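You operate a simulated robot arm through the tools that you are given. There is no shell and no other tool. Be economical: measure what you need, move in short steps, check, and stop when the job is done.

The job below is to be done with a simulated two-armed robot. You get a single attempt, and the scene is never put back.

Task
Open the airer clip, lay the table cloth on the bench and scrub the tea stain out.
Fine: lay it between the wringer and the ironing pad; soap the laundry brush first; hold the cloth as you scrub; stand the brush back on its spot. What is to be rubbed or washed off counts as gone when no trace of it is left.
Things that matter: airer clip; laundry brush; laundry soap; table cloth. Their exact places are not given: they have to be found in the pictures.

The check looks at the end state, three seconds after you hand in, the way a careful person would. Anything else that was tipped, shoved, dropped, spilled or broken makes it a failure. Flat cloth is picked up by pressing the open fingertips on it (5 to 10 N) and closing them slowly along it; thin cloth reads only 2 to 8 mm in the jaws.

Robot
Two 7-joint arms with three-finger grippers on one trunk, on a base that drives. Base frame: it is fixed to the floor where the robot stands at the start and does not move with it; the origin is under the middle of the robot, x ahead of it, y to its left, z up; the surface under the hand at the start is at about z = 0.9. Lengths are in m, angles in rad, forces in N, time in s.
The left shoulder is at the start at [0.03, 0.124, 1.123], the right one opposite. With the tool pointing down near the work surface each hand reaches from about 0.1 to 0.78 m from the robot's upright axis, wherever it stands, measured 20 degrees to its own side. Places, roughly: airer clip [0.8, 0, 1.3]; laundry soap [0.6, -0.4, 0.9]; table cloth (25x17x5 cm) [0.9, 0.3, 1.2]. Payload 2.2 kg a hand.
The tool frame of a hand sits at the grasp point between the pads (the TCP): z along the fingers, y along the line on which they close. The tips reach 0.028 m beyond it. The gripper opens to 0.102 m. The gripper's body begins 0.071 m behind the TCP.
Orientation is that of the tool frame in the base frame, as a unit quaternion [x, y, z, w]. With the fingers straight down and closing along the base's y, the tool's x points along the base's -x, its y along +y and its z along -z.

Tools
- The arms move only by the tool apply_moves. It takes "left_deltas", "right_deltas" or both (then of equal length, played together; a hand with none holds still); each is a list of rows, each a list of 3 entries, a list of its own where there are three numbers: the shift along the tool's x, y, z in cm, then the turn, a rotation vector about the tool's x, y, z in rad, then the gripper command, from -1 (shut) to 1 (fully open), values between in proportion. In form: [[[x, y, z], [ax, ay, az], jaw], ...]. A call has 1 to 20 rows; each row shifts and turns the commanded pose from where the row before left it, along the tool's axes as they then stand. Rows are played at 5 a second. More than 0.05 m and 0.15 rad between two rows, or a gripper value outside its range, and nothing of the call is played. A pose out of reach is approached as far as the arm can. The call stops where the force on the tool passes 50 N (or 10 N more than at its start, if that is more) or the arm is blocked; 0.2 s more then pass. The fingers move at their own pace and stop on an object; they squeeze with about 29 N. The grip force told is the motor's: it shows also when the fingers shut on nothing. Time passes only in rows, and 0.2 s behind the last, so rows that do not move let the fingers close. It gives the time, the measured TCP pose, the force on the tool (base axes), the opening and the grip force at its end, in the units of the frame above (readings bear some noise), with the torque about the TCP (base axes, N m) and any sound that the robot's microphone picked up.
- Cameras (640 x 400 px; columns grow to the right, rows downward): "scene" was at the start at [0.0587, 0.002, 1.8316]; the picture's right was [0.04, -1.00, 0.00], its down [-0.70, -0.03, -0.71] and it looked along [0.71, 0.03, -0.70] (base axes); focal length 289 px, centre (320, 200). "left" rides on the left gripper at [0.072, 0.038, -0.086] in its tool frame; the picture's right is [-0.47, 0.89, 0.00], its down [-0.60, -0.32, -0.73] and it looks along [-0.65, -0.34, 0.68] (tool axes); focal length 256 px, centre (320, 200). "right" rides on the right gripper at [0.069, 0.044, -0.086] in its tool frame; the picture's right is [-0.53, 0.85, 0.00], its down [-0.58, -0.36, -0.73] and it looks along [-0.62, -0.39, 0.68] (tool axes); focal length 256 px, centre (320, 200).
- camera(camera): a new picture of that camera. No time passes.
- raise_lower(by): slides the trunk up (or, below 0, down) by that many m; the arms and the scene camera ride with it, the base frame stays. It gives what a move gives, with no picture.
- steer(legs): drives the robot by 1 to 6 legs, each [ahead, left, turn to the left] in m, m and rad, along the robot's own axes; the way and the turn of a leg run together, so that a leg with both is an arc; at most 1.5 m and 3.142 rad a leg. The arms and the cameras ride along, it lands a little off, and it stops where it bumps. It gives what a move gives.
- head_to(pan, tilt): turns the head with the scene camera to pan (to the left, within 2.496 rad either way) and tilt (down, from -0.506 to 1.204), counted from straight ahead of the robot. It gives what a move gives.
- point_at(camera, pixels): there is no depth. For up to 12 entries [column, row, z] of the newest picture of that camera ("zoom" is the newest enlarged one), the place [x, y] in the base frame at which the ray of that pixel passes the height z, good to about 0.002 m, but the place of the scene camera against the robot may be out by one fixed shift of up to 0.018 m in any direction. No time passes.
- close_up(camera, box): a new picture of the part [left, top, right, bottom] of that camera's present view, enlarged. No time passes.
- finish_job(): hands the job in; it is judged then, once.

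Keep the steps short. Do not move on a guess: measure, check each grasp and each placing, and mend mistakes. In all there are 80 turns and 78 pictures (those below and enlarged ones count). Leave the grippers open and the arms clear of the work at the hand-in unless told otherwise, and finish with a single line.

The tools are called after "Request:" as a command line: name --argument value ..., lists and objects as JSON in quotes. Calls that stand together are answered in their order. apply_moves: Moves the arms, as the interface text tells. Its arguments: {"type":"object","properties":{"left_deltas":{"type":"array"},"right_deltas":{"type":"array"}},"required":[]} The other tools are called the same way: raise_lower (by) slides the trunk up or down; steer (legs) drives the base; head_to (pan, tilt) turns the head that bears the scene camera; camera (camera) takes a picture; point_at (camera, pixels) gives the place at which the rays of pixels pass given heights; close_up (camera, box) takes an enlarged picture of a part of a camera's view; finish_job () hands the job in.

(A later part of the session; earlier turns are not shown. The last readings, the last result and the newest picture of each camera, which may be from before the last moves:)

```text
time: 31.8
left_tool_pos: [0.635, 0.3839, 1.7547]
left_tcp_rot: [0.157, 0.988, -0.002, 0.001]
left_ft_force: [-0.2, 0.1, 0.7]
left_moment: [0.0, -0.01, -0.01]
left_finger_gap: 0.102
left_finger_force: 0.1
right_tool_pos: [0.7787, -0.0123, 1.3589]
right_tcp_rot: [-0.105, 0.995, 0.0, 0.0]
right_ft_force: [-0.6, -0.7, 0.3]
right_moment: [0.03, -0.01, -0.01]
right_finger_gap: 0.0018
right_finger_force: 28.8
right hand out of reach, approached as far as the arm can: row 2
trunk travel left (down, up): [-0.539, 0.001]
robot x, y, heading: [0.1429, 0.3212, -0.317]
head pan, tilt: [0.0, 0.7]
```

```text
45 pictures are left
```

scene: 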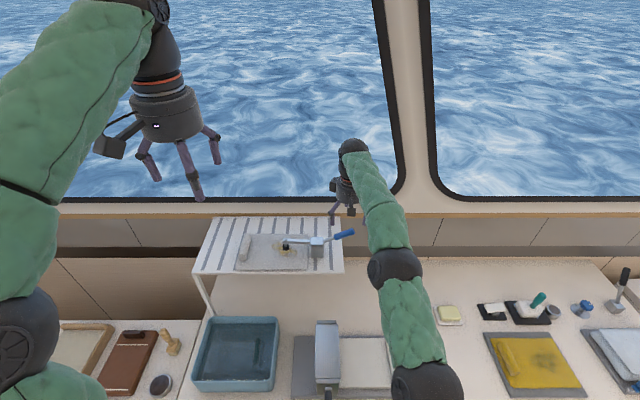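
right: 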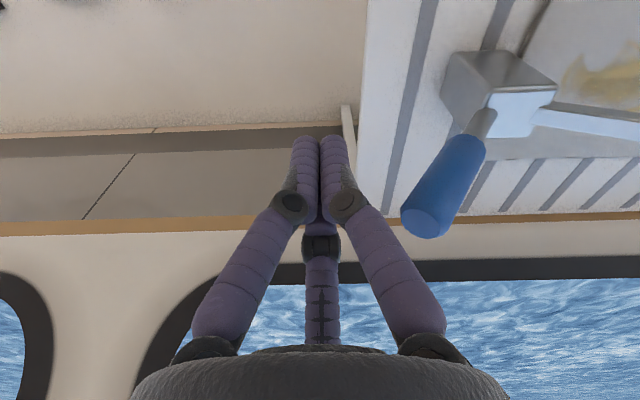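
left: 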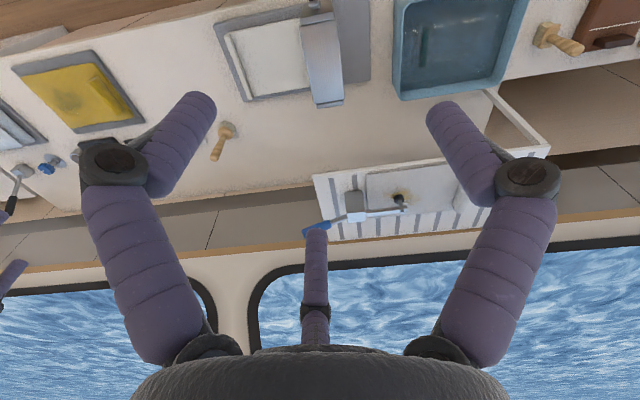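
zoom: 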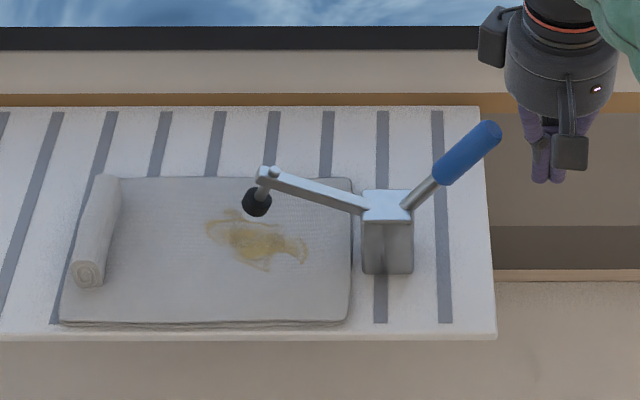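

Fingers are right of the handle. I'll push left in small steps.

Request:
apply_moves --right_deltas '[[[-1.5, 1.43, 0], [0, 0, 0], -1], [[-1, 1.73, 0], [0, 0, 0], -1], [[-0.5, 0.87, 0], [0, 0, 0], -1], [[-0.5, 0.87, 0], [0, 0, 0], -1], [[-0.5, 0.87, 0], [0, 0, 0], -1], [[-0.5, 0.87, 0], [0, 0, 0], -1], [[-0.5, 0.87, 0], [0, 0, 0], -1], [[0, 0, 0], [0, 0, 0], -1]]'

Request:
close_up --camera "scene" --box '[220, 190, 380, 290]'

```text
time: 33.6
left_tool_pos: [0.6314, 0.3838, 1.756]
left_tcp_rot: [0.157, 0.988, -0.001, 0.002]
left_ft_force: [0.0, 0.5, 0.2]
left_moment: [0.0, -0.02, -0.03]
left_finger_gap: 0.1021
left_finger_force: 0.0
right_tool_pos: [0.8089, 0.0707, 1.3598]
right_tcp_rot: [-0.104, 0.995, 0.0, 0.001]
right_ft_force: [-13.3, -2.4, -1.2]
right_moment: [0.04, -0.34, 0.19]
right_finger_gap: 0.002
right_finger_force: 29.1
trunk travel left (down, up): [-0.539, 0.001]
robot x, y, heading: [0.1428, 0.323, -0.315]
head pan, tilt: [0.0, 0.7]
```

```text
4.00 times, centred on (300, 240) of scene
```

zoom: 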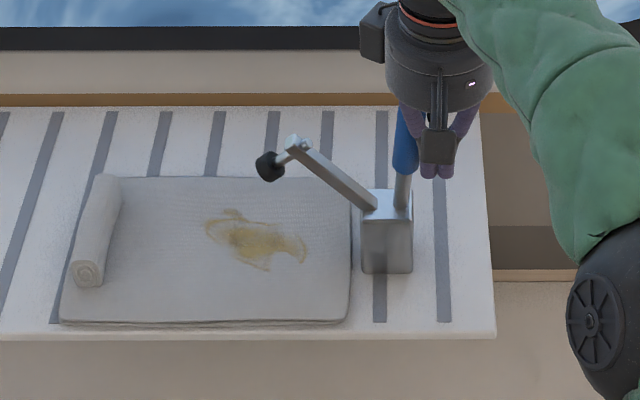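

The handle is upright and the arm is up about 40°. I'll push 3 cm more.

Request:
apply_moves --right_deltas '[[[-0.5, 0.87, 0], [0, 0, 0], -1], [[-0.5, 0.87, 0], [0, 0, 0], -1], [[-0.5, 0.87, 0], [0, 0, 0], -1], [[0, 0, 0], [0, 0, 0], -1]]'

Request:
close_up --camera "scene" --box '[220, 190, 380, 290]'

```text
time: 34.3
left_tool_pos: [0.6297, 0.3813, 1.7565]
left_tcp_rot: [0.16, 0.987, -0.002, 0.003]
left_ft_force: [0.3, 2.3, 0.4]
left_moment: [-0.11, 0.01, 0.01]
left_finger_gap: 0.102
left_finger_force: 0.1
right_tool_pos: [0.8089, 0.0737, 1.3601]
right_tcp_rot: [-0.095, 0.995, -0.005, -0.005]
right_ft_force: [-26.6, -25.1, 1.4]
right_moment: [0.84, -0.38, 0.11]
right_finger_gap: 0.006
right_finger_force: 31.8
trunk travel left (down, up): [-0.539, 0.001]
robot x, y, heading: [0.1455, 0.3189, -0.32]
head pan, tilt: [0.0, 0.7]
stopped in row 3 (right hand): the force on the tool passed its limit at 56 N (the readings are from after the stop); the commanded pose is now the measured one
```

```text
4.00 times, centred on (300, 240) of scene
```

zoom: 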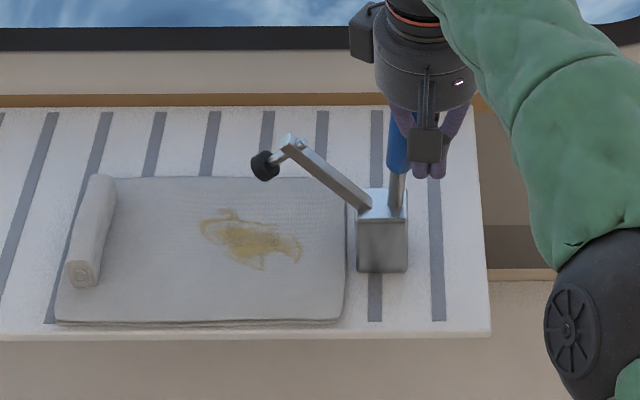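

The clip is at its stop, fully open. I'll withdraw the right hand, move the left hand over the roll, and measure the roll.

Request:
apply_moves --right_deltas '[[[1.25, -2.17, 0], [0, 0, 0], -1], [[0, 0, -4], [0, 0, 0], -1], [[0, 0, -3], [0, 0, 0], 0], [[4, 2.3, 0], [0, 0, 0], 1], [[4, 2.3, 0], [0, 0, 0], 1], [[4, 2.3, 0], [0, 0, 0], 1], [[4, 2.3, 0], [0, 0, 0], 1], [[4, 2.3, 0], [0, 0, 0], 1], [[4, 2.3, 0], [0, 0, 0], 1]]' --left_deltas '[[[0, 0, 0], [0, 0, 0], 1], [[-2.5, 0.6, 4.5], [0, 0, 0], 1], [[-2.5, 0.6, 4.5], [0, 0, 0], 1], [[-2.5, 0.6, 4.5], [0, 0, 0], 1], [[-2.5, 0.6, 4.5], [0, 0, 0], 1], [[-4, 0.6, 4], [0, 0, 0], 1], [[-4, 0.6, 4], [0, 0, 0], 1], [[-4, 0.6, 4], [0, 0, 0], 1], [[0, 0, 4], [0, 0, 0], 1]]'

Request:
close_up --camera "scene" --box '[180, 190, 340, 290]'

Request:
camera --camera "left"

```text
refused: row 2 steps farther than a row can; nothing moved
```

```text
4.00 times, centred on (260, 240) of scene
```

zoom: 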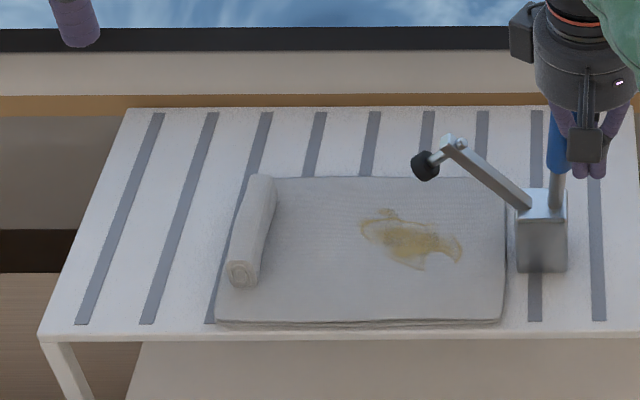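

```text
41 pictures are left
```

left: 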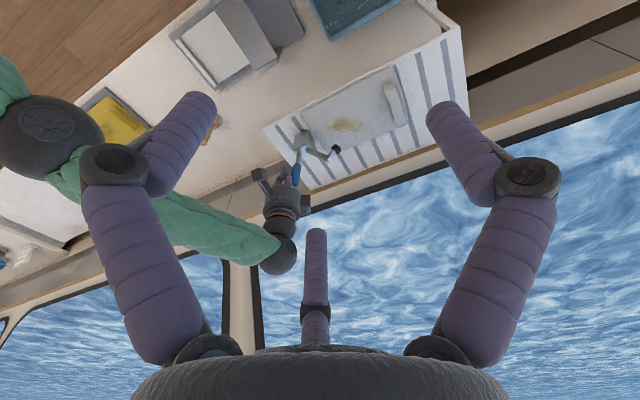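

A row was too long. I'll redo it with smaller steps, and measure the roll in the zoom at the same time.

Request:
point_at --camera "zoom" --pixels '[[243, 272, 1.23], [265, 178, 1.25], [250, 230, 1.25], [215, 318, 1.21], [502, 318, 1.21], [505, 182, 1.21], [410, 240, 1.21], [424, 165, 1.28]]'

Request:
apply_moves --right_deltas '[[[1.25, -2.17, 0], [0, 0, 0], -1], [[0, 0, -4], [0, 0, 0], -1], [[0, 0, -3], [0, 0, 0], 0], [[4, 2.3, 0], [0, 0, 0], 1], [[4, 2.3, 0], [0, 0, 0], 1], [[4, 2.3, 0], [0, 0, 0], 1], [[4, 2.3, 0], [0, 0, 0], 1], [[4, 2.3, 0], [0, 0, 0], 1], [[4, 2.3, 0], [0, 0, 0], 1]]' --left_deltas '[[[0, 0, 0], [0, 0, 0], 1], [[0, 0, 4], [0, 0, 0], 1], [[-1.5, 0.6, 4.5], [0, 0, 0], 1], [[-1.5, 0.6, 4.5], [0, 0, 0], 1], [[-2, 0.6, 4.5], [0, 0, 0], 1], [[-2.5, 0.6, 4], [0, 0, 0], 1], [[-3, 0.6, 3.8], [0, 0, 0], 1], [[-3, 0.6, 3.8], [0, 0, 0], 1], [[-3, 0, 3.5], [0, 0, 0], 1]]'

Request:
camera --camera "left"

```text
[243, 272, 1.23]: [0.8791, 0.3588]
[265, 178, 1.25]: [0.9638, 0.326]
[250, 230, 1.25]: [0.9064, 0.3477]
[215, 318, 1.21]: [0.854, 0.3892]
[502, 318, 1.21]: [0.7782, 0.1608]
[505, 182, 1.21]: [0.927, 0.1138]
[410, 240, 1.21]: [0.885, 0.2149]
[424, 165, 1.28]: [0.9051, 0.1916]
```

```text
time: 36.3
left_tool_pos: [0.8038, 0.361, 1.4304]
left_tcp_rot: [0.158, 0.987, -0.002, 0.002]
left_ft_force: [0.9, 0.2, -0.3]
left_moment: [0.03, 0.05, 0.0]
left_finger_gap: 0.1019
left_finger_force: 0.1
right_tool_pos: [0.5449, 0.1457, 1.4295]
right_tcp_rot: [-0.099, 0.995, -0.003, -0.003]
right_ft_force: [0.2, -0.6, 0.0]
right_moment: [0.03, 0.02, -0.01]
right_finger_gap: 0.1018
right_finger_force: 0.2
trunk travel left (down, up): [-0.539, 0.001]
robot x, y, heading: [0.1482, 0.3195, -0.319]
head pan, tilt: [0.0, 0.7]
```

```text
40 pictures are left
```

left: 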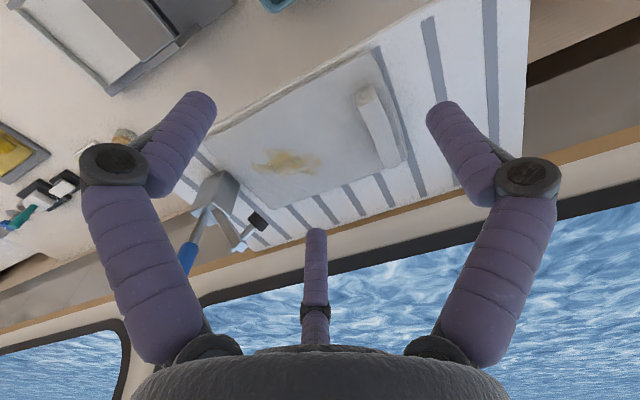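

The roll runs from d 0.72 to 0.81 at l≈0.612, about 2.5–3 cm thick. I'll bring the left hand over it, above roll height, and check.

Request:
apply_moves --left_deltas '[[[-2, 0.5, 3.5], [0, 0, 0], 1], [[-2, 0.5, 3.5], [0, 0, 0], 1], [[-2.5, 0.5, 3], [0, 0, 0], 1], [[-2.5, 0, 2], [0, 0, 0], 1], [[-1.4, 0, 1], [0, 0, 0], 1], [[0, 0, 0], [0, 0, 0], 1]]'

Request:
camera --camera "left"

Request:
close_up --camera "scene" --box '[180, 190, 340, 290]'

```text
time: 37.7
left_tool_pos: [0.9064, 0.3457, 1.2997]
left_tcp_rot: [0.158, 0.987, -0.002, 0.003]
left_ft_force: [-0.2, 0.8, 0.0]
left_moment: [0.0, -0.02, 0.0]
left_finger_gap: 0.1021
left_finger_force: 0.0
right_tool_pos: [0.5455, 0.1455, 1.4305]
right_tcp_rot: [-0.099, 0.995, -0.004, -0.003]
right_ft_force: [0.7, 0.1, -0.4]
right_moment: [0.01, -0.02, 0.01]
right_finger_gap: 0.102
right_finger_force: 0.0
trunk travel left (down, up): [-0.539, 0.001]
robot x, y, heading: [0.1441, 0.3185, -0.322]
head pan, tilt: [0.0, 0.7]
```

```text
39 pictures are left
```

left: 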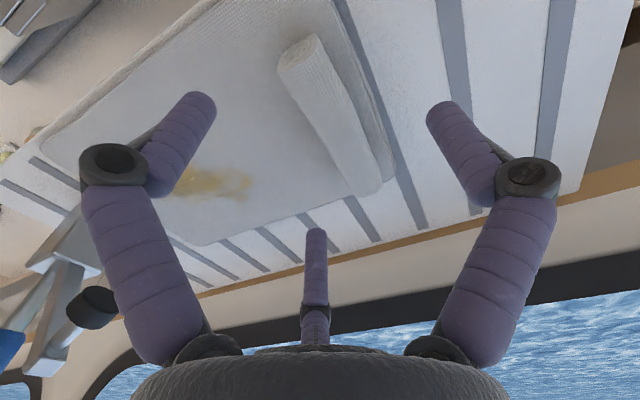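

```text
4.00 times, centred on (260, 240) of scene
```

zoom: 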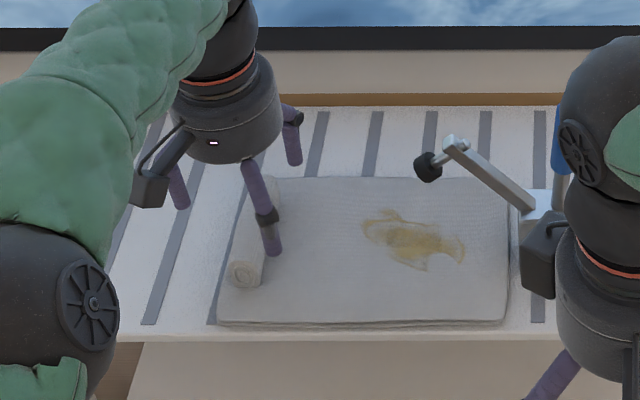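

Request:
point_at --camera "left" --pixels '[[299, 60, 1.23], [362, 185, 1.24], [335, 125, 1.24], [318, 125, 1.24], [360, 125, 1.22]]'

```text
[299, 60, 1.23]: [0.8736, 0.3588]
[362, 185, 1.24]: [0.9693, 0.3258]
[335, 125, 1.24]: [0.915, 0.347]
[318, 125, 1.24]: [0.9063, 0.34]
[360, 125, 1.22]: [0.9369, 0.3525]
```

The TCP is within 4 mm of the roll's line, as planned. I'll lower to the cloth's top and close slowly.

Request:
apply_moves --left_deltas '[[[0, 0, 2.5], [0, 0, 0], 1], [[0, 0, 2], [0, 0, 0], 1], [[0, 0, 1], [0, 0, 0], 1], [[0, 0, 0.4], [0, 0, 0], 1], [[0, 0, 0], [0, 0, 0], 0.5], [[0, 0, 0], [0, 0, 0], 0.1], [[0, 0, 0], [0, 0, 0], -0.3], [[0, 0, 0], [0, 0, 0], -0.6], [[0, 0, 0], [0, 0, 0], -0.9], [[0, 0, 0], [0, 0, 0], -1]]'

Request:
camera --camera "left"

```text
time: 39.9
left_tool_pos: [0.9113, 0.3471, 1.251]
left_tcp_rot: [0.156, 0.988, -0.002, 0.01]
left_ft_force: [-9.7, 2.5, 21.8]
left_moment: [0.14, -0.16, 0.03]
left_finger_gap: 0.0352
left_finger_force: 29.3
right_tool_pos: [0.5449, 0.1459, 1.4298]
right_tcp_rot: [-0.099, 0.995, -0.003, -0.003]
right_ft_force: [0.2, -0.5, 0.1]
right_moment: [-0.01, 0.06, 0.02]
right_finger_gap: 0.1018
right_finger_force: 0.0
trunk travel left (down, up): [-0.539, 0.001]
robot x, y, heading: [0.1453, 0.3162, -0.319]
head pan, tilt: [0.0, 0.7]
stopped in row 10 (left hand): the force on the tool passed its limit at 50 N (the readings are from after the stop); the commanded pose is now the measured one
```

```text
37 pictures are left
```

left: 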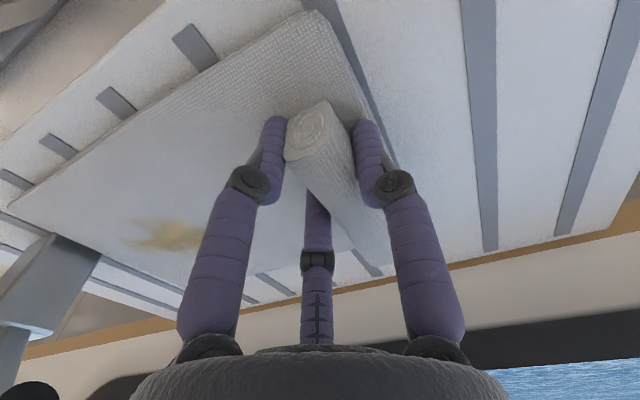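

The roll is held, gap 35 mm. The raised foot still hangs above the cloth, so I'll lift only 1.5 cm and draw it toward the robot.

Request:
apply_moves --left_deltas '[[[0, 0, -0.5], [0, 0, 0], -1], [[0, 0, -0.5], [0, 0, 0], -1], [[0, 0, -0.5], [0, 0, 0], -1], [[1, 0, 0], [0, 0, 0], -1], [[1, 0, 0], [0, 0, 0], -1], [[1, 0, 0], [0, 0, 0], -1], [[0, 0, 0], [0, 0, 0], -1]]'

Request:
close_up --camera "scene" --box '[180, 190, 340, 290]'

```text
time: 41.5
left_tool_pos: [0.8816, 0.3566, 1.2614]
left_tcp_rot: [0.157, 0.988, -0.002, 0.006]
left_ft_force: [-0.3, -0.4, -0.4]
left_moment: [0.13, 0.01, 0.01]
left_finger_gap: 0.0349
left_finger_force: 29.3
right_tool_pos: [0.5461, 0.1465, 1.4292]
right_tcp_rot: [-0.098, 0.995, -0.002, -0.003]
right_ft_force: [0.6, 0.2, -0.6]
right_moment: [-0.01, -0.01, -0.04]
right_finger_gap: 0.1021
right_finger_force: 0.1
trunk travel left (down, up): [-0.539, 0.001]
robot x, y, heading: [0.1463, 0.3193, -0.319]
head pan, tilt: [0.0, 0.7]
```

```text
4.00 times, centred on (260, 240) of scene
```

zoom: 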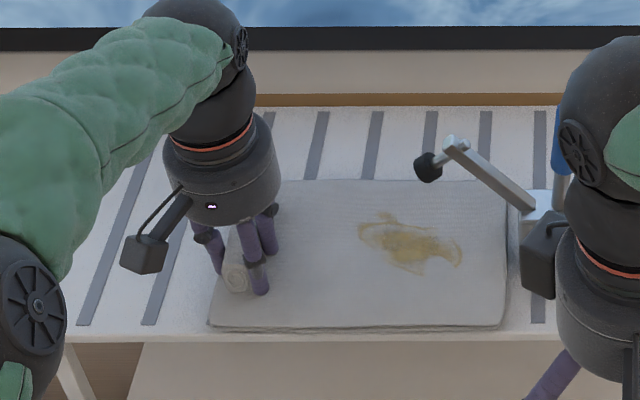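

Request:
camera --camera "left"

```text
35 pictures are left
```

left: 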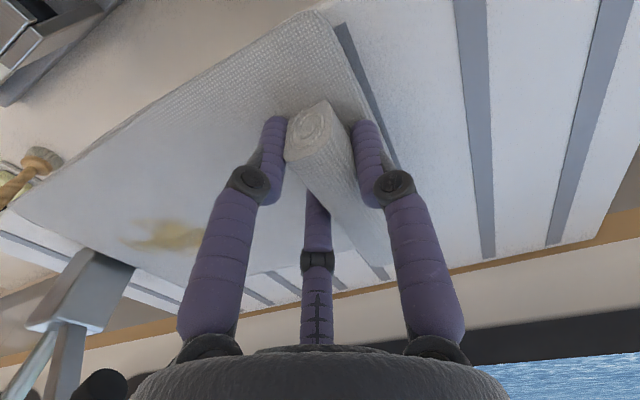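

The cloth moved with the hand: the roll sits the same between the fingers and the rack shifted behind it. I'll keep drawing it out from under the foot.

Request:
apply_moves --left_deltas '[[[1.5, 0, 0], [0, 0, 0], -1], [[1.5, 0, 0], [0, 0, 0], -1], [[1.5, 0, 0], [0, 0, 0], -1], [[1.5, 0, 0], [0, 0, 0], -1], [[1.5, 0, 0], [0, 0, 0], -1], [[1.5, 0, 0], [0, 0, 0], -1], [[1.5, 0, 0], [0, 0, 0], -1], [[0, 0, 0], [0, 0, 0], -1]]'

Request:
camera --camera "scene"

```text
time: 43.3
left_tool_pos: [0.7815, 0.3879, 1.2602]
left_tcp_rot: [0.157, 0.988, -0.001, 0.007]
left_ft_force: [0.4, 0.2, -1.2]
left_moment: [0.07, 0.03, 0.0]
left_finger_gap: 0.035
left_finger_force: 29.0
right_tool_pos: [0.5454, 0.1454, 1.4305]
right_tcp_rot: [-0.098, 0.995, -0.003, -0.003]
right_ft_force: [-0.6, -0.8, 0.0]
right_moment: [-0.01, 0.0, 0.01]
right_finger_gap: 0.1021
right_finger_force: 0.0
trunk travel left (down, up): [-0.539, 0.001]
robot x, y, heading: [0.1461, 0.3186, -0.315]
head pan, tilt: [0.0, 0.7]
```

```text
34 pictures are left
```

scene: 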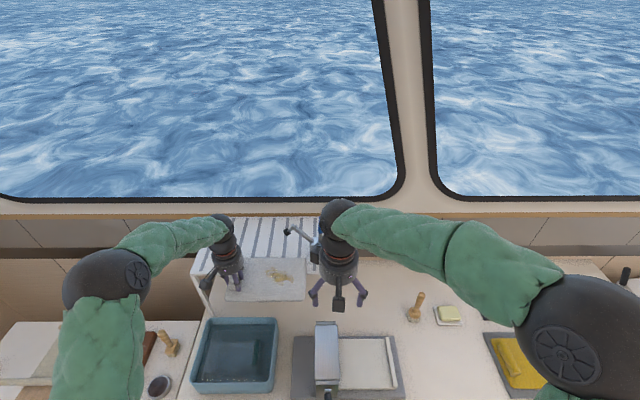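

The cloth holds its shape and is clear of the foot. I'll move the right hand aside, lift the cloth and bring it closer to the robot.

Request:
apply_moves --right_deltas '[[[1.5, -2.6, -2], [0, 0, 0], 1], [[1.5, -2.6, -2], [0, 0, 0], 1], [[1.5, -2.6, -2], [0, 0, 0], 1], [[0.5, -0.8, 0], [0, 0, 0], 1], [[0, 0, 0], [0, 0, 0], 1], [[0, 0, 0], [0, 0, 0], 1], [[0, 0, 0], [0, 0, 0], 1], [[0, 0, 0], [0, 0, 0], 1], [[0, 0, 0], [0, 0, 0], 1]]' --left_deltas '[[[0, 0, 0], [0, 0, 0], -1], [[0, 0, -1.5], [0, 0, 0], -1], [[0, 0, -2], [0, 0, 0], -1], [[0.5, 0, -2], [0, 0, 0], -1], [[1, 0, -2], [0, 0, 0], -1], [[2, 0, -1], [0, 0, 0], -1], [[2.5, 0, -0.5], [0, 0, 0], -1], [[2.5, 0, 0], [0, 0, 0], -1], [[2.5, 0, 0], [0, 0, 0], -1]]'

Request:
camera --camera "scene"

```text
time: 45.3
left_tool_pos: [0.6742, 0.4222, 1.3492]
left_tcp_rot: [0.157, 0.988, -0.001, 0.008]
left_ft_force: [0.5, -0.1, -1.2]
left_moment: [0.09, 0.02, 0.01]
left_finger_gap: 0.0349
left_finger_force: 28.7
right_tool_pos: [0.5113, 0.0511, 1.4924]
right_tcp_rot: [-0.098, 0.995, -0.004, -0.003]
right_ft_force: [0.8, -0.8, 0.5]
right_moment: [0.0, -0.02, 0.02]
right_finger_gap: 0.102
right_finger_force: 0.1
trunk travel left (down, up): [-0.539, 0.001]
robot x, y, heading: [0.1434, 0.3201, -0.324]
head pan, tilt: [0.0, 0.7]
```

```text
33 pictures are left
```

scene: 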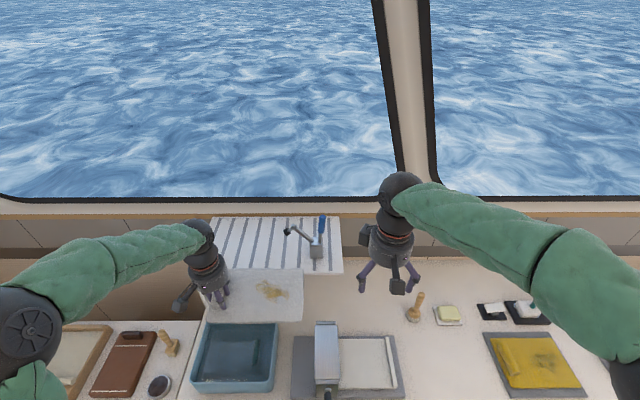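

The cloth is level and clear. I'll drive right 0.43 m, then bring the cloth over the free bench.

Request:
steer --legs '[[0, -0.43, 0]]'

Request:
apply_moves --left_deltas '[[[0.5, -3.5, 0], [0, 0, 0], -1], [[0.5, -3.5, 0], [0, 0, 0], -1], [[0.5, -3.5, 0], [0, 0, 0], -1], [[0.5, -3.5, 0], [0, 0, 0], -1], [[0.5, -3, 0], [0, 0, 0], -1], [[0, 0, 0], [0, 0, 0], -1]]' --right_deltas '[[[2, -3.46, 0], [0, 0, 0], 1], [[1.5, -2.6, 0], [0, 0, 0], 1], [[0, 0, 0], [0, 0, 0], 1], [[0, 0, 0], [0, 0, 0], 1], [[0, 0, 0], [0, 0, 0], 1], [[0, 0, 0], [0, 0, 0], 1]]'

Request:
head_to --pan 0.0 --tilt 0.95

Request:
camera --camera "scene"

```text
time: 48.0
left_tool_pos: [0.5429, 0.019, 1.3496]
left_tcp_rot: [0.158, 0.987, -0.002, 0.007]
left_ft_force: [-0.2, -1.0, -1.2]
left_moment: [0.08, 0.02, 0.04]
left_finger_gap: 0.0349
left_finger_force: 29.5
right_tool_pos: [0.3784, -0.3527, 1.4909]
right_tcp_rot: [-0.099, 0.995, -0.003, -0.003]
right_ft_force: [0.6, 0.4, 0.1]
right_moment: [0.0, 0.03, -0.02]
right_finger_gap: 0.1019
right_finger_force: 0.0
trunk travel left (down, up): [-0.539, 0.001]
robot x, y, heading: [0.0073, -0.086, -0.317]
head pan, tilt: [0.0, 0.7]
```

```text
time: 49.4
left_tool_pos: [0.4662, -0.1356, 1.3484]
left_tcp_rot: [0.157, 0.988, -0.002, 0.006]
left_ft_force: [0.4, 0.1, -0.6]
left_moment: [0.09, 0.05, 0.02]
left_finger_gap: 0.035
left_finger_force: 29.2
right_tool_pos: [0.3562, -0.4181, 1.4918]
right_tcp_rot: [-0.099, 0.995, -0.004, -0.003]
right_ft_force: [0.6, 0.2, 0.4]
right_moment: [-0.05, 0.0, 0.02]
right_finger_gap: 0.1017
right_finger_force: 0.0
trunk travel left (down, up): [-0.539, 0.001]
robot x, y, heading: [0.014, -0.0852, -0.322]
head pan, tilt: [0.0, 0.7]
```

```text
time: 50.1
left_tool_pos: [0.4657, -0.1355, 1.3488]
left_tcp_rot: [0.157, 0.988, -0.002, 0.007]
left_ft_force: [-0.9, 0.1, -1.4]
left_moment: [0.09, -0.02, 0.0]
left_finger_gap: 0.035
left_finger_force: 29.4
right_tool_pos: [0.3555, -0.419, 1.4914]
right_tcp_rot: [-0.098, 0.995, -0.003, -0.003]
right_ft_force: [-0.1, 0.8, -0.7]
right_moment: [0.0, 0.02, -0.01]
right_finger_gap: 0.102
right_finger_force: 0.0
trunk travel left (down, up): [-0.539, 0.001]
robot x, y, heading: [0.0096, -0.0831, -0.322]
head pan, tilt: [0.0, 0.949]
```

```text
32 pictures are left
```

scene: 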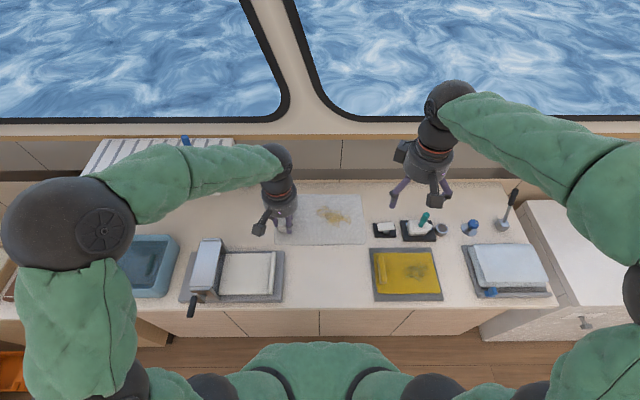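

The cloth hangs over the free bench. I'll make a small shift into line with the gap, then lower the trunk to its starting height and look again.

Request:
apply_moves --left_deltas '[[[1.5, -1.4, 0], [0, 0, 0], -1], [[1.5, -1.3, 0], [0, 0, 0], -1], [[0, 0, 0], [0, 0, 0], -1]]'

Request:
raise_lower --by -0.175

Request:
camera --camera "scene"

```text
time: 50.9
left_tool_pos: [0.4303, -0.1518, 1.3484]
left_tcp_rot: [0.157, 0.987, -0.002, 0.007]
left_ft_force: [-0.7, 0.4, -2.5]
left_moment: [0.08, 0.02, 0.01]
left_finger_gap: 0.035
left_finger_force: 29.1
right_tool_pos: [0.3561, -0.4188, 1.4903]
right_tcp_rot: [-0.098, 0.995, -0.003, -0.003]
right_ft_force: [0.4, -1.1, -0.2]
right_moment: [-0.02, -0.02, 0.02]
right_finger_gap: 0.1019
right_finger_force: 0.1
trunk travel left (down, up): [-0.539, 0.001]
robot x, y, heading: [0.014, -0.0863, -0.318]
head pan, tilt: [0.0, 0.949]
```

```text
time: 52.9
left_tool_pos: [0.4293, -0.1511, 1.1739]
left_tcp_rot: [0.157, 0.988, -0.001, 0.007]
left_ft_force: [0.4, 0.2, -0.8]
left_moment: [0.08, 0.01, 0.0]
left_finger_gap: 0.035
left_finger_force: 29.1
right_tool_pos: [0.3567, -0.4181, 1.317]
right_tcp_rot: [-0.098, 0.995, -0.004, -0.003]
right_ft_force: [-0.2, -0.4, -0.5]
right_moment: [0.03, 0.0, -0.01]
right_finger_gap: 0.1019
right_finger_force: 0.1
trunk travel left (down, up): [-0.364, 0.176]
robot x, y, heading: [0.0088, -0.0849, -0.319]
head pan, tilt: [0.0, 0.949]
```

```text
31 pictures are left
```

scene: 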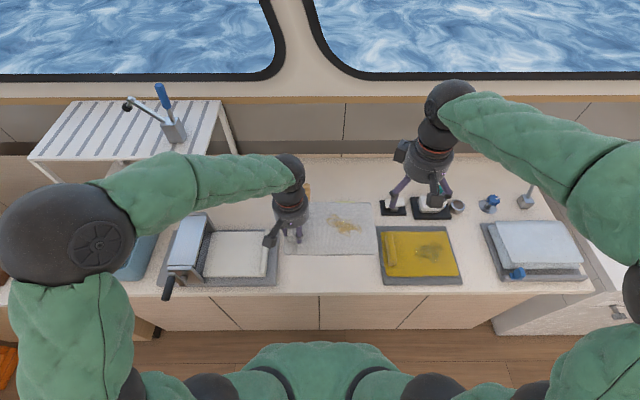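

Request:
point_at --camera "scene" --pixels '[[375, 253, 1.125], [371, 205, 1.125], [288, 250, 1.125], [276, 235, 0.91], [279, 284, 0.91], [376, 229, 0.905], [386, 284, 0.905], [320, 296, 0.9]]'

```text
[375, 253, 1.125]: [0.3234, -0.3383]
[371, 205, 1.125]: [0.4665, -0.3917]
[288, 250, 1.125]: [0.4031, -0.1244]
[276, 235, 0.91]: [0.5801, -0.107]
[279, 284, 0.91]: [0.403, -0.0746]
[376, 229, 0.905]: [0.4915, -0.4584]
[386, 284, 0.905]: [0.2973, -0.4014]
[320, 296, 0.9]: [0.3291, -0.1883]
```

The cloth would lie with 5–6 cm to the wringer's base and 6 cm to the yellow mat. I'll lower it to just above the bench.

Request:
apply_moves --left_deltas '[[[-0.5, 0, 3], [0, 0, 0], -1], [[-0.5, 0, 3], [0, 0, 0], -1], [[0, 0, 3], [0, 0, 0], -1], [[0, 0, 3], [0, 0, 0], -1], [[0, 0, 3], [0, 0, 0], -1], [[0, 0, 3], [0, 0, 0], -1], [[0, 0, 2], [0, 0, 0], -1], [[0, 0, 1], [0, 0, 0], -1], [[0, 0, 0.5], [0, 0, 0], -1], [[0, 0, 0], [0, 0, 0], -1]]'

Request:
close_up --camera "scene" --box '[240, 180, 400, 280]'

```text
time: 55.1
left_tool_pos: [0.4415, -0.1555, 0.9576]
left_tcp_rot: [0.158, 0.987, -0.001, 0.007]
left_ft_force: [0.4, 0.7, -1.3]
left_moment: [0.07, -0.03, 0.0]
left_finger_gap: 0.0349
left_finger_force: 29.7
right_tool_pos: [0.3555, -0.419, 1.3162]
right_tcp_rot: [-0.098, 0.995, -0.004, -0.003]
right_ft_force: [-0.2, 0.1, 0.2]
right_moment: [-0.02, -0.01, 0.01]
right_finger_gap: 0.102
right_finger_force: 0.1
trunk travel left (down, up): [-0.364, 0.176]
robot x, y, heading: [0.01, -0.0846, -0.321]
head pan, tilt: [0.0, 0.949]
```

```text
4.00 times, centred on (320, 230) of scene
```

zoom: 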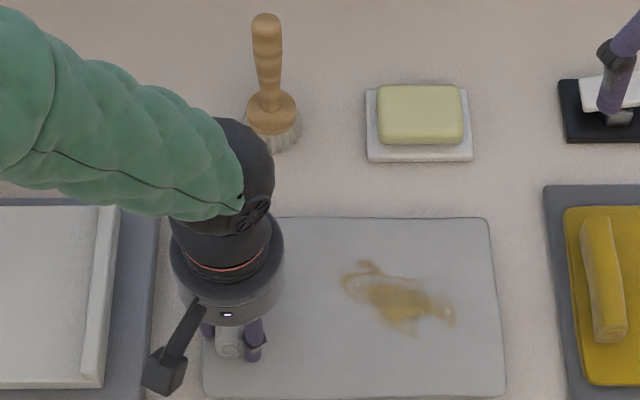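

Nearly down. I'll lower the last few mm until it takes weight.

Request:
apply_moves --left_deltas '[[[0, 0, 0.4], [0, 0, 0], -1], [[0, 0, 0.3], [0, 0, 0], -1], [[0, 0, 0], [0, 0, 0], -1]]'

Request:
point_at --camera "zoom" --pixels '[[270, 135, 0.91], [266, 30, 1.04], [268, 90, 0.97], [420, 105, 0.935], [367, 160, 0.9], [472, 160, 0.9], [342, 285, 0.91], [455, 318, 0.91], [365, 262, 0.91], [410, 335, 0.91], [505, 395, 0.905], [488, 220, 0.905]]'

```text
time: 55.9
left_tool_pos: [0.4416, -0.1562, 0.9496]
left_tcp_rot: [0.157, 0.988, -0.001, 0.007]
left_ft_force: [-0.6, -0.8, -0.5]
left_moment: [0.09, -0.01, 0.0]
left_finger_gap: 0.0351
left_finger_force: 29.2
right_tool_pos: [0.3558, -0.4189, 1.3153]
right_tcp_rot: [-0.098, 0.995, -0.003, -0.003]
right_ft_force: [-0.2, -0.7, 0.1]
right_moment: [-0.01, -0.03, -0.02]
right_finger_gap: 0.1021
right_finger_force: 0.2
trunk travel left (down, up): [-0.364, 0.176]
robot x, y, heading: [0.0162, -0.0862, -0.319]
head pan, tilt: [0.0, 0.949]
```

```text
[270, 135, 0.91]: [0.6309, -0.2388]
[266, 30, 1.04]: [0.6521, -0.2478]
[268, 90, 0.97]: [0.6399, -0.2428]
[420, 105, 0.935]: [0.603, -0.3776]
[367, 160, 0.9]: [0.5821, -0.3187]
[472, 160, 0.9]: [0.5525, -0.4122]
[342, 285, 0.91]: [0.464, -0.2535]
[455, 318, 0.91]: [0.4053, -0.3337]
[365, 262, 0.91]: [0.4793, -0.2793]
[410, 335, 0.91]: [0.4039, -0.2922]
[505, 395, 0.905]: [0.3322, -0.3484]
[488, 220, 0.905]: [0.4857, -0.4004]
```

No contact force yet. I'll continue in 3 mm steps.

Request:
apply_moves --left_deltas '[[[0, 0, 0.3], [0, 0, 0], -1], [[0, 0, 0.3], [0, 0, 0], -1], [[0, 0, 0], [0, 0, 0], -1]]'

```text
time: 56.7
left_tool_pos: [0.4413, -0.1551, 0.9455]
left_tcp_rot: [0.158, 0.987, 0.0, 0.007]
left_ft_force: [0.8, 0.0, -1.1]
left_moment: [0.09, -0.01, 0.02]
left_finger_gap: 0.0351
left_finger_force: 29.0
right_tool_pos: [0.3555, -0.4194, 1.3167]
right_tcp_rot: [-0.098, 0.995, -0.002, -0.003]
right_ft_force: [0.0, 0.0, 0.0]
right_moment: [0.01, -0.03, 0.01]
right_finger_gap: 0.102
right_finger_force: 0.0
trunk travel left (down, up): [-0.364, 0.176]
robot x, y, heading: [0.0103, -0.0837, -0.316]
head pan, tilt: [0.0, 0.949]
```

Request:
apply_moves --left_deltas '[[[0, 0, 0.3], [0, 0, 0], -1], [[0, 0, 0.3], [0, 0, 0], -1], [[0, 0, 0], [0, 0, 0], -1]]'

Request:
camera --camera "left"

```text
time: 57.5
left_tool_pos: [0.4413, -0.1558, 0.9399]
left_tcp_rot: [0.158, 0.987, -0.002, 0.008]
left_ft_force: [0.1, -0.2, 6.5]
left_moment: [0.02, -0.82, 0.04]
left_finger_gap: 0.035
left_finger_force: 28.6
right_tool_pos: [0.3564, -0.4191, 1.3171]
right_tcp_rot: [-0.098, 0.995, -0.003, -0.003]
right_ft_force: [0.6, -0.7, -0.3]
right_moment: [0.02, 0.02, -0.01]
right_finger_gap: 0.102
right_finger_force: 0.1
trunk travel left (down, up): [-0.364, 0.176]
robot x, y, heading: [0.0096, -0.0829, -0.321]
head pan, tilt: [0.0, 0.949]
```

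```text
29 pictures are left
```

left: 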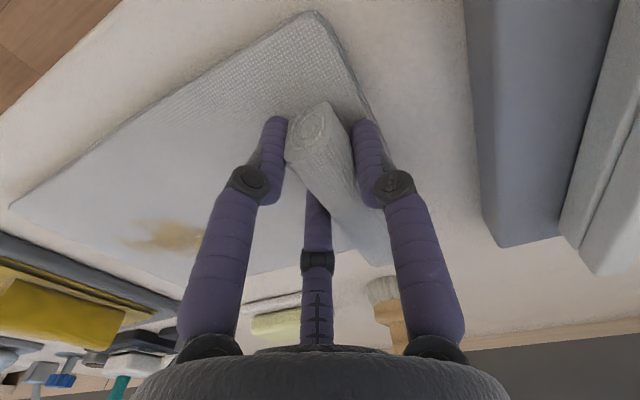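

The cloth rests on the bench at 6.5 N. To keep the left arm out of the way while I fetch the brush, I'll let go and move it up and left. Then I'll bring the right hand toward the brush.

Request:
apply_moves --left_deltas '[[[0, 0, -0.2], [0, 0, 0], -0.6], [[0, 0, 0], [0, 0, 0], 0], [[0, 0, 0], [0, 0, 0], 1], [[0, 0, 0], [0, 0, 0], 1], [[0, 0, -4], [0, 0, 0], 1], [[0, 0, -4.5], [0, 0, 0], 1], [[0, 0, -4.5], [0, 0, 0], 1], [[0, 0, -4.5], [0, 0, 0], 1], [[0, 0, -4.5], [0, 0, 0], 1], [[0, 0, -4.5], [0, 0, 0], 1], [[1, 3, -3], [0, 0, 0], 1], [[1, 4, 0], [0, 0, 0], 1], [[1, 4, 0], [0, 0, 0], 1], [[1, 4, 0], [0, 0, 0], 1], [[1, 4, 0], [0, 0, 0], 1], [[1, 4, 0], [0, 0, 0], 1]]'

Request:
apply_moves --right_deltas '[[[-4, 2, 0], [0, 0, 0], 1], [[-4, 2, 0], [0, 0, 0], 1], [[-4, 1.8, 0], [0, 0, 0], 1], [[-4, 1.8, 0], [0, 0, 0], 1], [[-4, 1, 1], [0, 0, 0], 1], [[-3, 0.5, 2], [0, 0, 0], 1], [[0, 0, 0], [0, 0, 0], 1]]'

Request:
camera --camera "scene"

Request:
camera --camera "right"

```text
time: 60.9
left_tool_pos: [0.452, 0.0832, 1.2354]
left_tcp_rot: [0.157, 0.988, -0.002, 0.007]
left_ft_force: [0.5, 1.2, -0.3]
left_moment: [-0.02, 0.02, 0.0]
left_finger_gap: 0.1023
left_finger_force: 0.1
right_tool_pos: [0.3564, -0.4188, 1.3165]
right_tcp_rot: [-0.098, 0.995, -0.003, -0.003]
right_ft_force: [-0.3, -0.2, 1.0]
right_moment: [-0.01, -0.03, 0.03]
right_finger_gap: 0.1022
right_finger_force: 0.1
trunk travel left (down, up): [-0.364, 0.176]
robot x, y, heading: [0.0077, -0.0837, -0.32]
head pan, tilt: [0.0, 0.949]
```

```text
time: 62.5
left_tool_pos: [0.4512, 0.0833, 1.2358]
left_tcp_rot: [0.157, 0.988, -0.001, 0.007]
left_ft_force: [0.4, -1.2, 0.3]
left_moment: [-0.02, -0.06, 0.0]
left_finger_gap: 0.1019
left_finger_force: 0.0
right_tool_pos: [0.5628, -0.2853, 1.2861]
right_tcp_rot: [-0.098, 0.995, -0.003, -0.003]
right_ft_force: [-0.1, -0.8, 0.3]
right_moment: [-0.01, -0.03, 0.0]
right_finger_gap: 0.102
right_finger_force: 0.0
trunk travel left (down, up): [-0.364, 0.176]
robot x, y, heading: [0.0127, -0.0853, -0.317]
head pan, tilt: [0.0, 0.949]
```

```text
28 pictures are left
```

scene: 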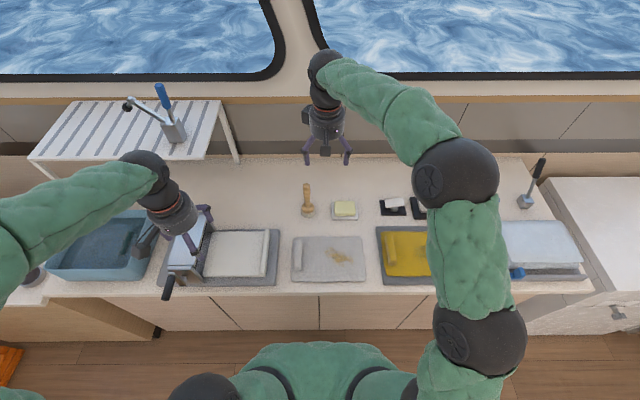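

```text
27 pictures are left
```

right: 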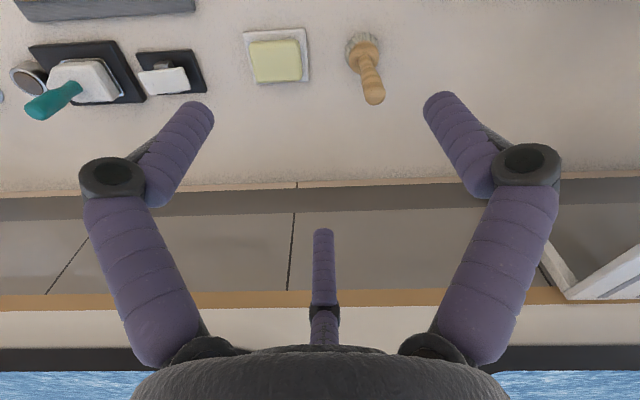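

The cloth lies flat between the wringer and the mat. I'll triangulate the brush's top and head and the soap from both cameras.

Request:
point_at --camera "right" --pixels '[[374, 95, 1.0], [374, 95, 1.04], [374, 95, 1.08], [364, 55, 0.95], [364, 48, 0.92], [276, 61, 0.93], [276, 61, 0.95]]'

Request:
point_at --camera "scene" --pixels '[[306, 186, 1.0], [306, 186, 1.04], [306, 186, 1.08], [308, 207, 0.95], [308, 211, 0.92], [345, 208, 0.93], [345, 208, 0.95]]'

```text
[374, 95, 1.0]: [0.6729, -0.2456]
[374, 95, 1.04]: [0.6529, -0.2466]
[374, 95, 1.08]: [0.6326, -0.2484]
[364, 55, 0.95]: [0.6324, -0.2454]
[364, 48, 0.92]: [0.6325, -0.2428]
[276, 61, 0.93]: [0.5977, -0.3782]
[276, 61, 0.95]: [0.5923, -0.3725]
```

```text
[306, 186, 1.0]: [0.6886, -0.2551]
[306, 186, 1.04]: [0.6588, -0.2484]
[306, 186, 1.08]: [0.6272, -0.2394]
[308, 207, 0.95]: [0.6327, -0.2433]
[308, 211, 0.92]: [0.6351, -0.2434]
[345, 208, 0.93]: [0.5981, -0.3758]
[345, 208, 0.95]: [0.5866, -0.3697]
```

The brush's axis is at about (0.635, -0.245) with its top at z≈1.06. I'll centre over it first.

Request:
apply_moves --right_deltas '[[[-2.6, 0.9, 3], [0, 0, 0], 1], [[-2.6, 0.9, 3], [0, 0, 0], 1], [[-2.5, 0.8, 3], [0, 0, 0], 1], [[0, 0, 4], [0, 0, 0], 1], [[0, 0, 1.5], [0, 0, 0], 1], [[0, 0, 0], [0, 0, 0], 1]]'

Request:
camera --camera "right"

```text
time: 63.9
left_tool_pos: [0.4513, 0.0842, 1.2353]
left_tcp_rot: [0.158, 0.987, -0.001, 0.007]
left_ft_force: [-0.3, -0.1, 0.4]
left_moment: [-0.02, -0.04, -0.01]
left_finger_gap: 0.102
left_finger_force: 0.0
right_tool_pos: [0.6334, -0.2468, 1.1395]
right_tcp_rot: [-0.098, 0.995, -0.003, -0.002]
right_ft_force: [0.1, 1.3, -0.6]
right_moment: [0.0, -0.03, -0.02]
right_finger_gap: 0.1019
right_finger_force: 0.2
trunk travel left (down, up): [-0.364, 0.176]
robot x, y, heading: [0.0137, -0.085, -0.324]
head pan, tilt: [0.0, 0.949]
```

```text
26 pictures are left
```

right: 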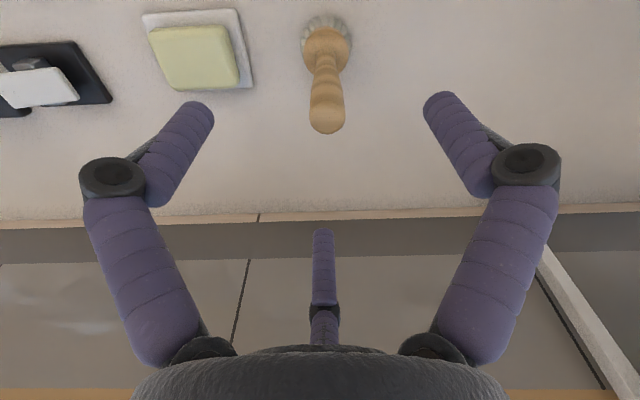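

Request:
point_at --camera "right" --pixels '[[327, 118, 1.06], [326, 50, 0.95], [326, 42, 0.92]]'

Request:
apply_moves --right_deltas '[[[0, 0, 4], [0, 0, 0], 1], [[0, 0, 4], [0, 0, 0], 1], [[0, 0, 4], [0, 0, 0], 1], [[0, 0, 1], [0, 0, 0], 1], [[0, 0, 0], [0, 0, 0], 1]]'

Request:
camera --camera "right"

```text
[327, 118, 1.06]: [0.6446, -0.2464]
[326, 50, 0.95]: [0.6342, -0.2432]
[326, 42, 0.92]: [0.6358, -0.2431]
```

```text
time: 65.1
left_tool_pos: [0.452, 0.083, 1.235]
left_tcp_rot: [0.158, 0.987, -0.001, 0.007]
left_ft_force: [-0.2, 0.1, 0.5]
left_moment: [-0.03, 0.02, 0.0]
left_finger_gap: 0.1021
left_finger_force: 0.1
right_tool_pos: [0.6328, -0.2471, 1.0083]
right_tcp_rot: [-0.097, 0.995, -0.002, -0.003]
right_ft_force: [-0.3, -0.5, 0.4]
right_moment: [-0.02, -0.03, 0.01]
right_finger_gap: 0.1019
right_finger_force: 0.0
trunk travel left (down, up): [-0.364, 0.176]
robot x, y, heading: [0.0134, -0.0861, -0.32]
head pan, tilt: [0.0, 0.949]
```

```text
25 pictures are left
```

right: 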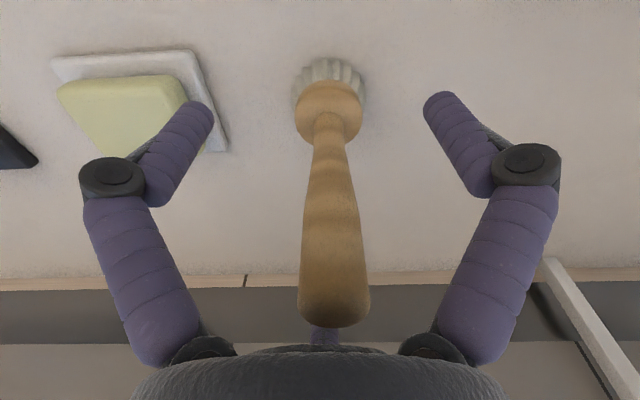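

The handle is between the fingers. I'll nudge 6 mm to centre and close.

Request:
apply_moves --right_deltas '[[[-0.6, 0.1, 0], [0, 0, 0], 1], [[0, 0, 0], [0, 0, 0], 0.4], [[0, 0, 0], [0, 0, 0], 0], [[0, 0, 0], [0, 0, 0], -0.4], [[0, 0, 0], [0, 0, 0], -0.7], [[0, 0, 0], [0, 0, 0], -1], [[0, 0, 0], [0, 0, 0], -1]]'

```text
time: 66.7
left_tool_pos: [0.4519, 0.0831, 1.2357]
left_tcp_rot: [0.158, 0.987, -0.001, 0.007]
left_ft_force: [-1.0, -0.2, -0.2]
left_moment: [0.01, 0.0, -0.01]
left_finger_gap: 0.102
left_finger_force: 0.1
right_tool_pos: [0.6385, -0.2445, 1.0092]
right_tcp_rot: [-0.098, 0.995, -0.003, -0.003]
right_ft_force: [-0.5, 0.1, -0.1]
right_moment: [0.1, -0.02, -0.02]
right_finger_gap: 0.0215
right_finger_force: 28.6
trunk travel left (down, up): [-0.364, 0.176]
robot x, y, heading: [0.0119, -0.0846, -0.314]
head pan, tilt: [0.0, 0.949]
```

Held with 22 mm in the jaws; its home pose is TCP (0.6385, -0.2445, 1.009). I'll lift it and carry it over the soap.

Request:
apply_moves --right_deltas '[[[0, 0, -3], [0, 0, 0], -1], [[0, 0, -3], [0, 0, 0], -1], [[0, 0, -3], [0, 0, 0], -1], [[1.55, -3.1, 0], [0, 0, 0], -1], [[1.55, -3.1, 0], [0, 0, 0], -1], [[1.55, -3.1, 0], [0, 0, 0], -1], [[1.53, -3.07, 0], [0, 0, 0], -1], [[0, 0, 0], [0, 0, 0], -1]]'

Request:
close_up --camera "scene" --box '[260, 150, 420, 250]'

Request:
camera --camera "right"

```text
time: 68.5
left_tool_pos: [0.453, 0.0859, 1.2343]
left_tcp_rot: [0.157, 0.988, -0.002, 0.007]
left_ft_force: [0.1, -0.1, 0.4]
left_moment: [0.0, 0.03, -0.01]
left_finger_gap: 0.102
left_finger_force: 0.0
right_tool_pos: [0.6018, -0.3767, 1.1004]
right_tcp_rot: [-0.098, 0.995, -0.004, -0.003]
right_ft_force: [0.0, -0.1, -1.5]
right_moment: [0.02, -0.03, -0.01]
right_finger_gap: 0.0217
right_finger_force: 28.7
trunk travel left (down, up): [-0.364, 0.176]
robot x, y, heading: [0.0123, -0.0835, -0.317]
head pan, tilt: [0.0, 0.949]
```

```text
4.00 times, centred on (340, 200) of scene
```

zoom: 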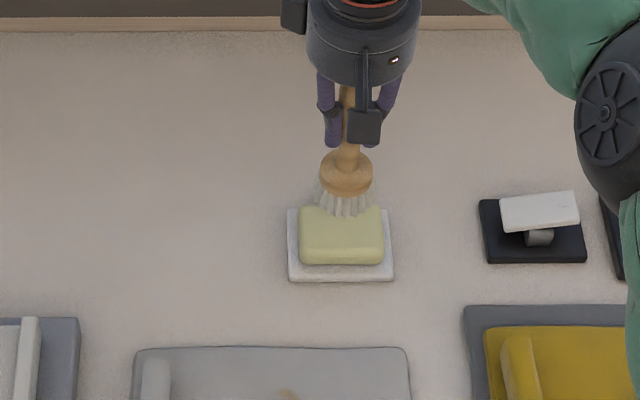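

```text
23 pictures are left
```

right: 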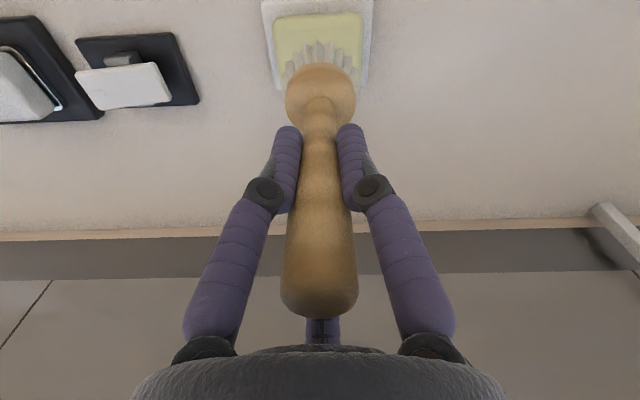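

The brush is above the soap. I'll lower it in small steps.

Request:
apply_moves --right_deltas '[[[0, 0, 3], [0, 0, 0], -1], [[0, 0, 1], [0, 0, 0], -1], [[0, 0, 0.5], [0, 0, 0], -1], [[0, 0, 0], [0, 0, 0], -1]]'

```text
time: 69.5
left_tool_pos: [0.4524, 0.0841, 1.2345]
left_tcp_rot: [0.158, 0.987, -0.002, 0.007]
left_ft_force: [-0.5, -0.3, 0.1]
left_moment: [0.05, -0.02, -0.02]
left_finger_gap: 0.1017
left_finger_force: 0.1
right_tool_pos: [0.6027, -0.3783, 1.0555]
right_tcp_rot: [-0.099, 0.995, -0.003, -0.003]
right_ft_force: [0.7, 0.6, -1.1]
right_moment: [-0.05, -0.04, 0.02]
right_finger_gap: 0.0215
right_finger_force: 29.4
trunk travel left (down, up): [-0.364, 0.176]
robot x, y, heading: [0.0109, -0.0834, -0.32]
head pan, tilt: [0.0, 0.949]
```

Request:
apply_moves --right_deltas '[[[0, 0, 0.4], [0, 0, 0], -1], [[0, 0, 0.4], [0, 0, 0], -1], [[0, 0, 0], [0, 0, 0], -1]]'

```text
time: 70.3
left_tool_pos: [0.4523, 0.0843, 1.2347]
left_tcp_rot: [0.158, 0.987, -0.001, 0.007]
left_ft_force: [0.4, 0.3, 0.6]
left_moment: [-0.04, 0.04, 0.02]
left_finger_gap: 0.102
left_finger_force: 0.1
right_tool_pos: [0.603, -0.3773, 1.0451]
right_tcp_rot: [-0.097, 0.995, -0.003, -0.003]
right_ft_force: [0.9, -0.5, -1.4]
right_moment: [0.03, 0.0, 0.0]
right_finger_gap: 0.0213
right_finger_force: 28.8
trunk travel left (down, up): [-0.364, 0.176]
robot x, y, heading: [0.013, -0.0862, -0.319]
head pan, tilt: [0.0, 0.949]
```

No contact yet at 1.045; going on in small steps.

Request:
apply_moves --right_deltas '[[[0, 0, 0.3], [0, 0, 0], -1], [[0, 0, 0.3], [0, 0, 0], -1], [[0, 0, 0], [0, 0, 0], -1]]'

Request:
close_up --camera "scene" --box '[300, 170, 380, 220]'

```text
time: 71.1
left_tool_pos: [0.4491, 0.0848, 1.2366]
left_tcp_rot: [0.157, 0.988, -0.001, 0.009]
left_ft_force: [0.2, -0.4, -0.2]
left_moment: [0.01, 0.02, 0.02]
left_finger_gap: 0.1021
left_finger_force: 0.0
right_tool_pos: [0.6016, -0.3764, 1.0452]
right_tcp_rot: [-0.098, 0.995, -0.004, 0.001]
right_ft_force: [-2.0, 0.7, 20.9]
right_moment: [0.23, 0.11, 0.09]
right_finger_gap: 0.0214
right_finger_force: 29.2
trunk travel left (down, up): [-0.364, 0.176]
robot x, y, heading: [0.0119, -0.0835, -0.317]
head pan, tilt: [0.0, 0.949]
```

```text
8.00 times, centred on (340, 195) of scene
```

zoom: 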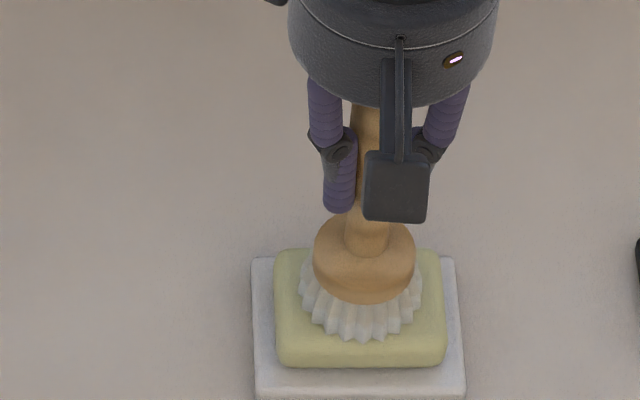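

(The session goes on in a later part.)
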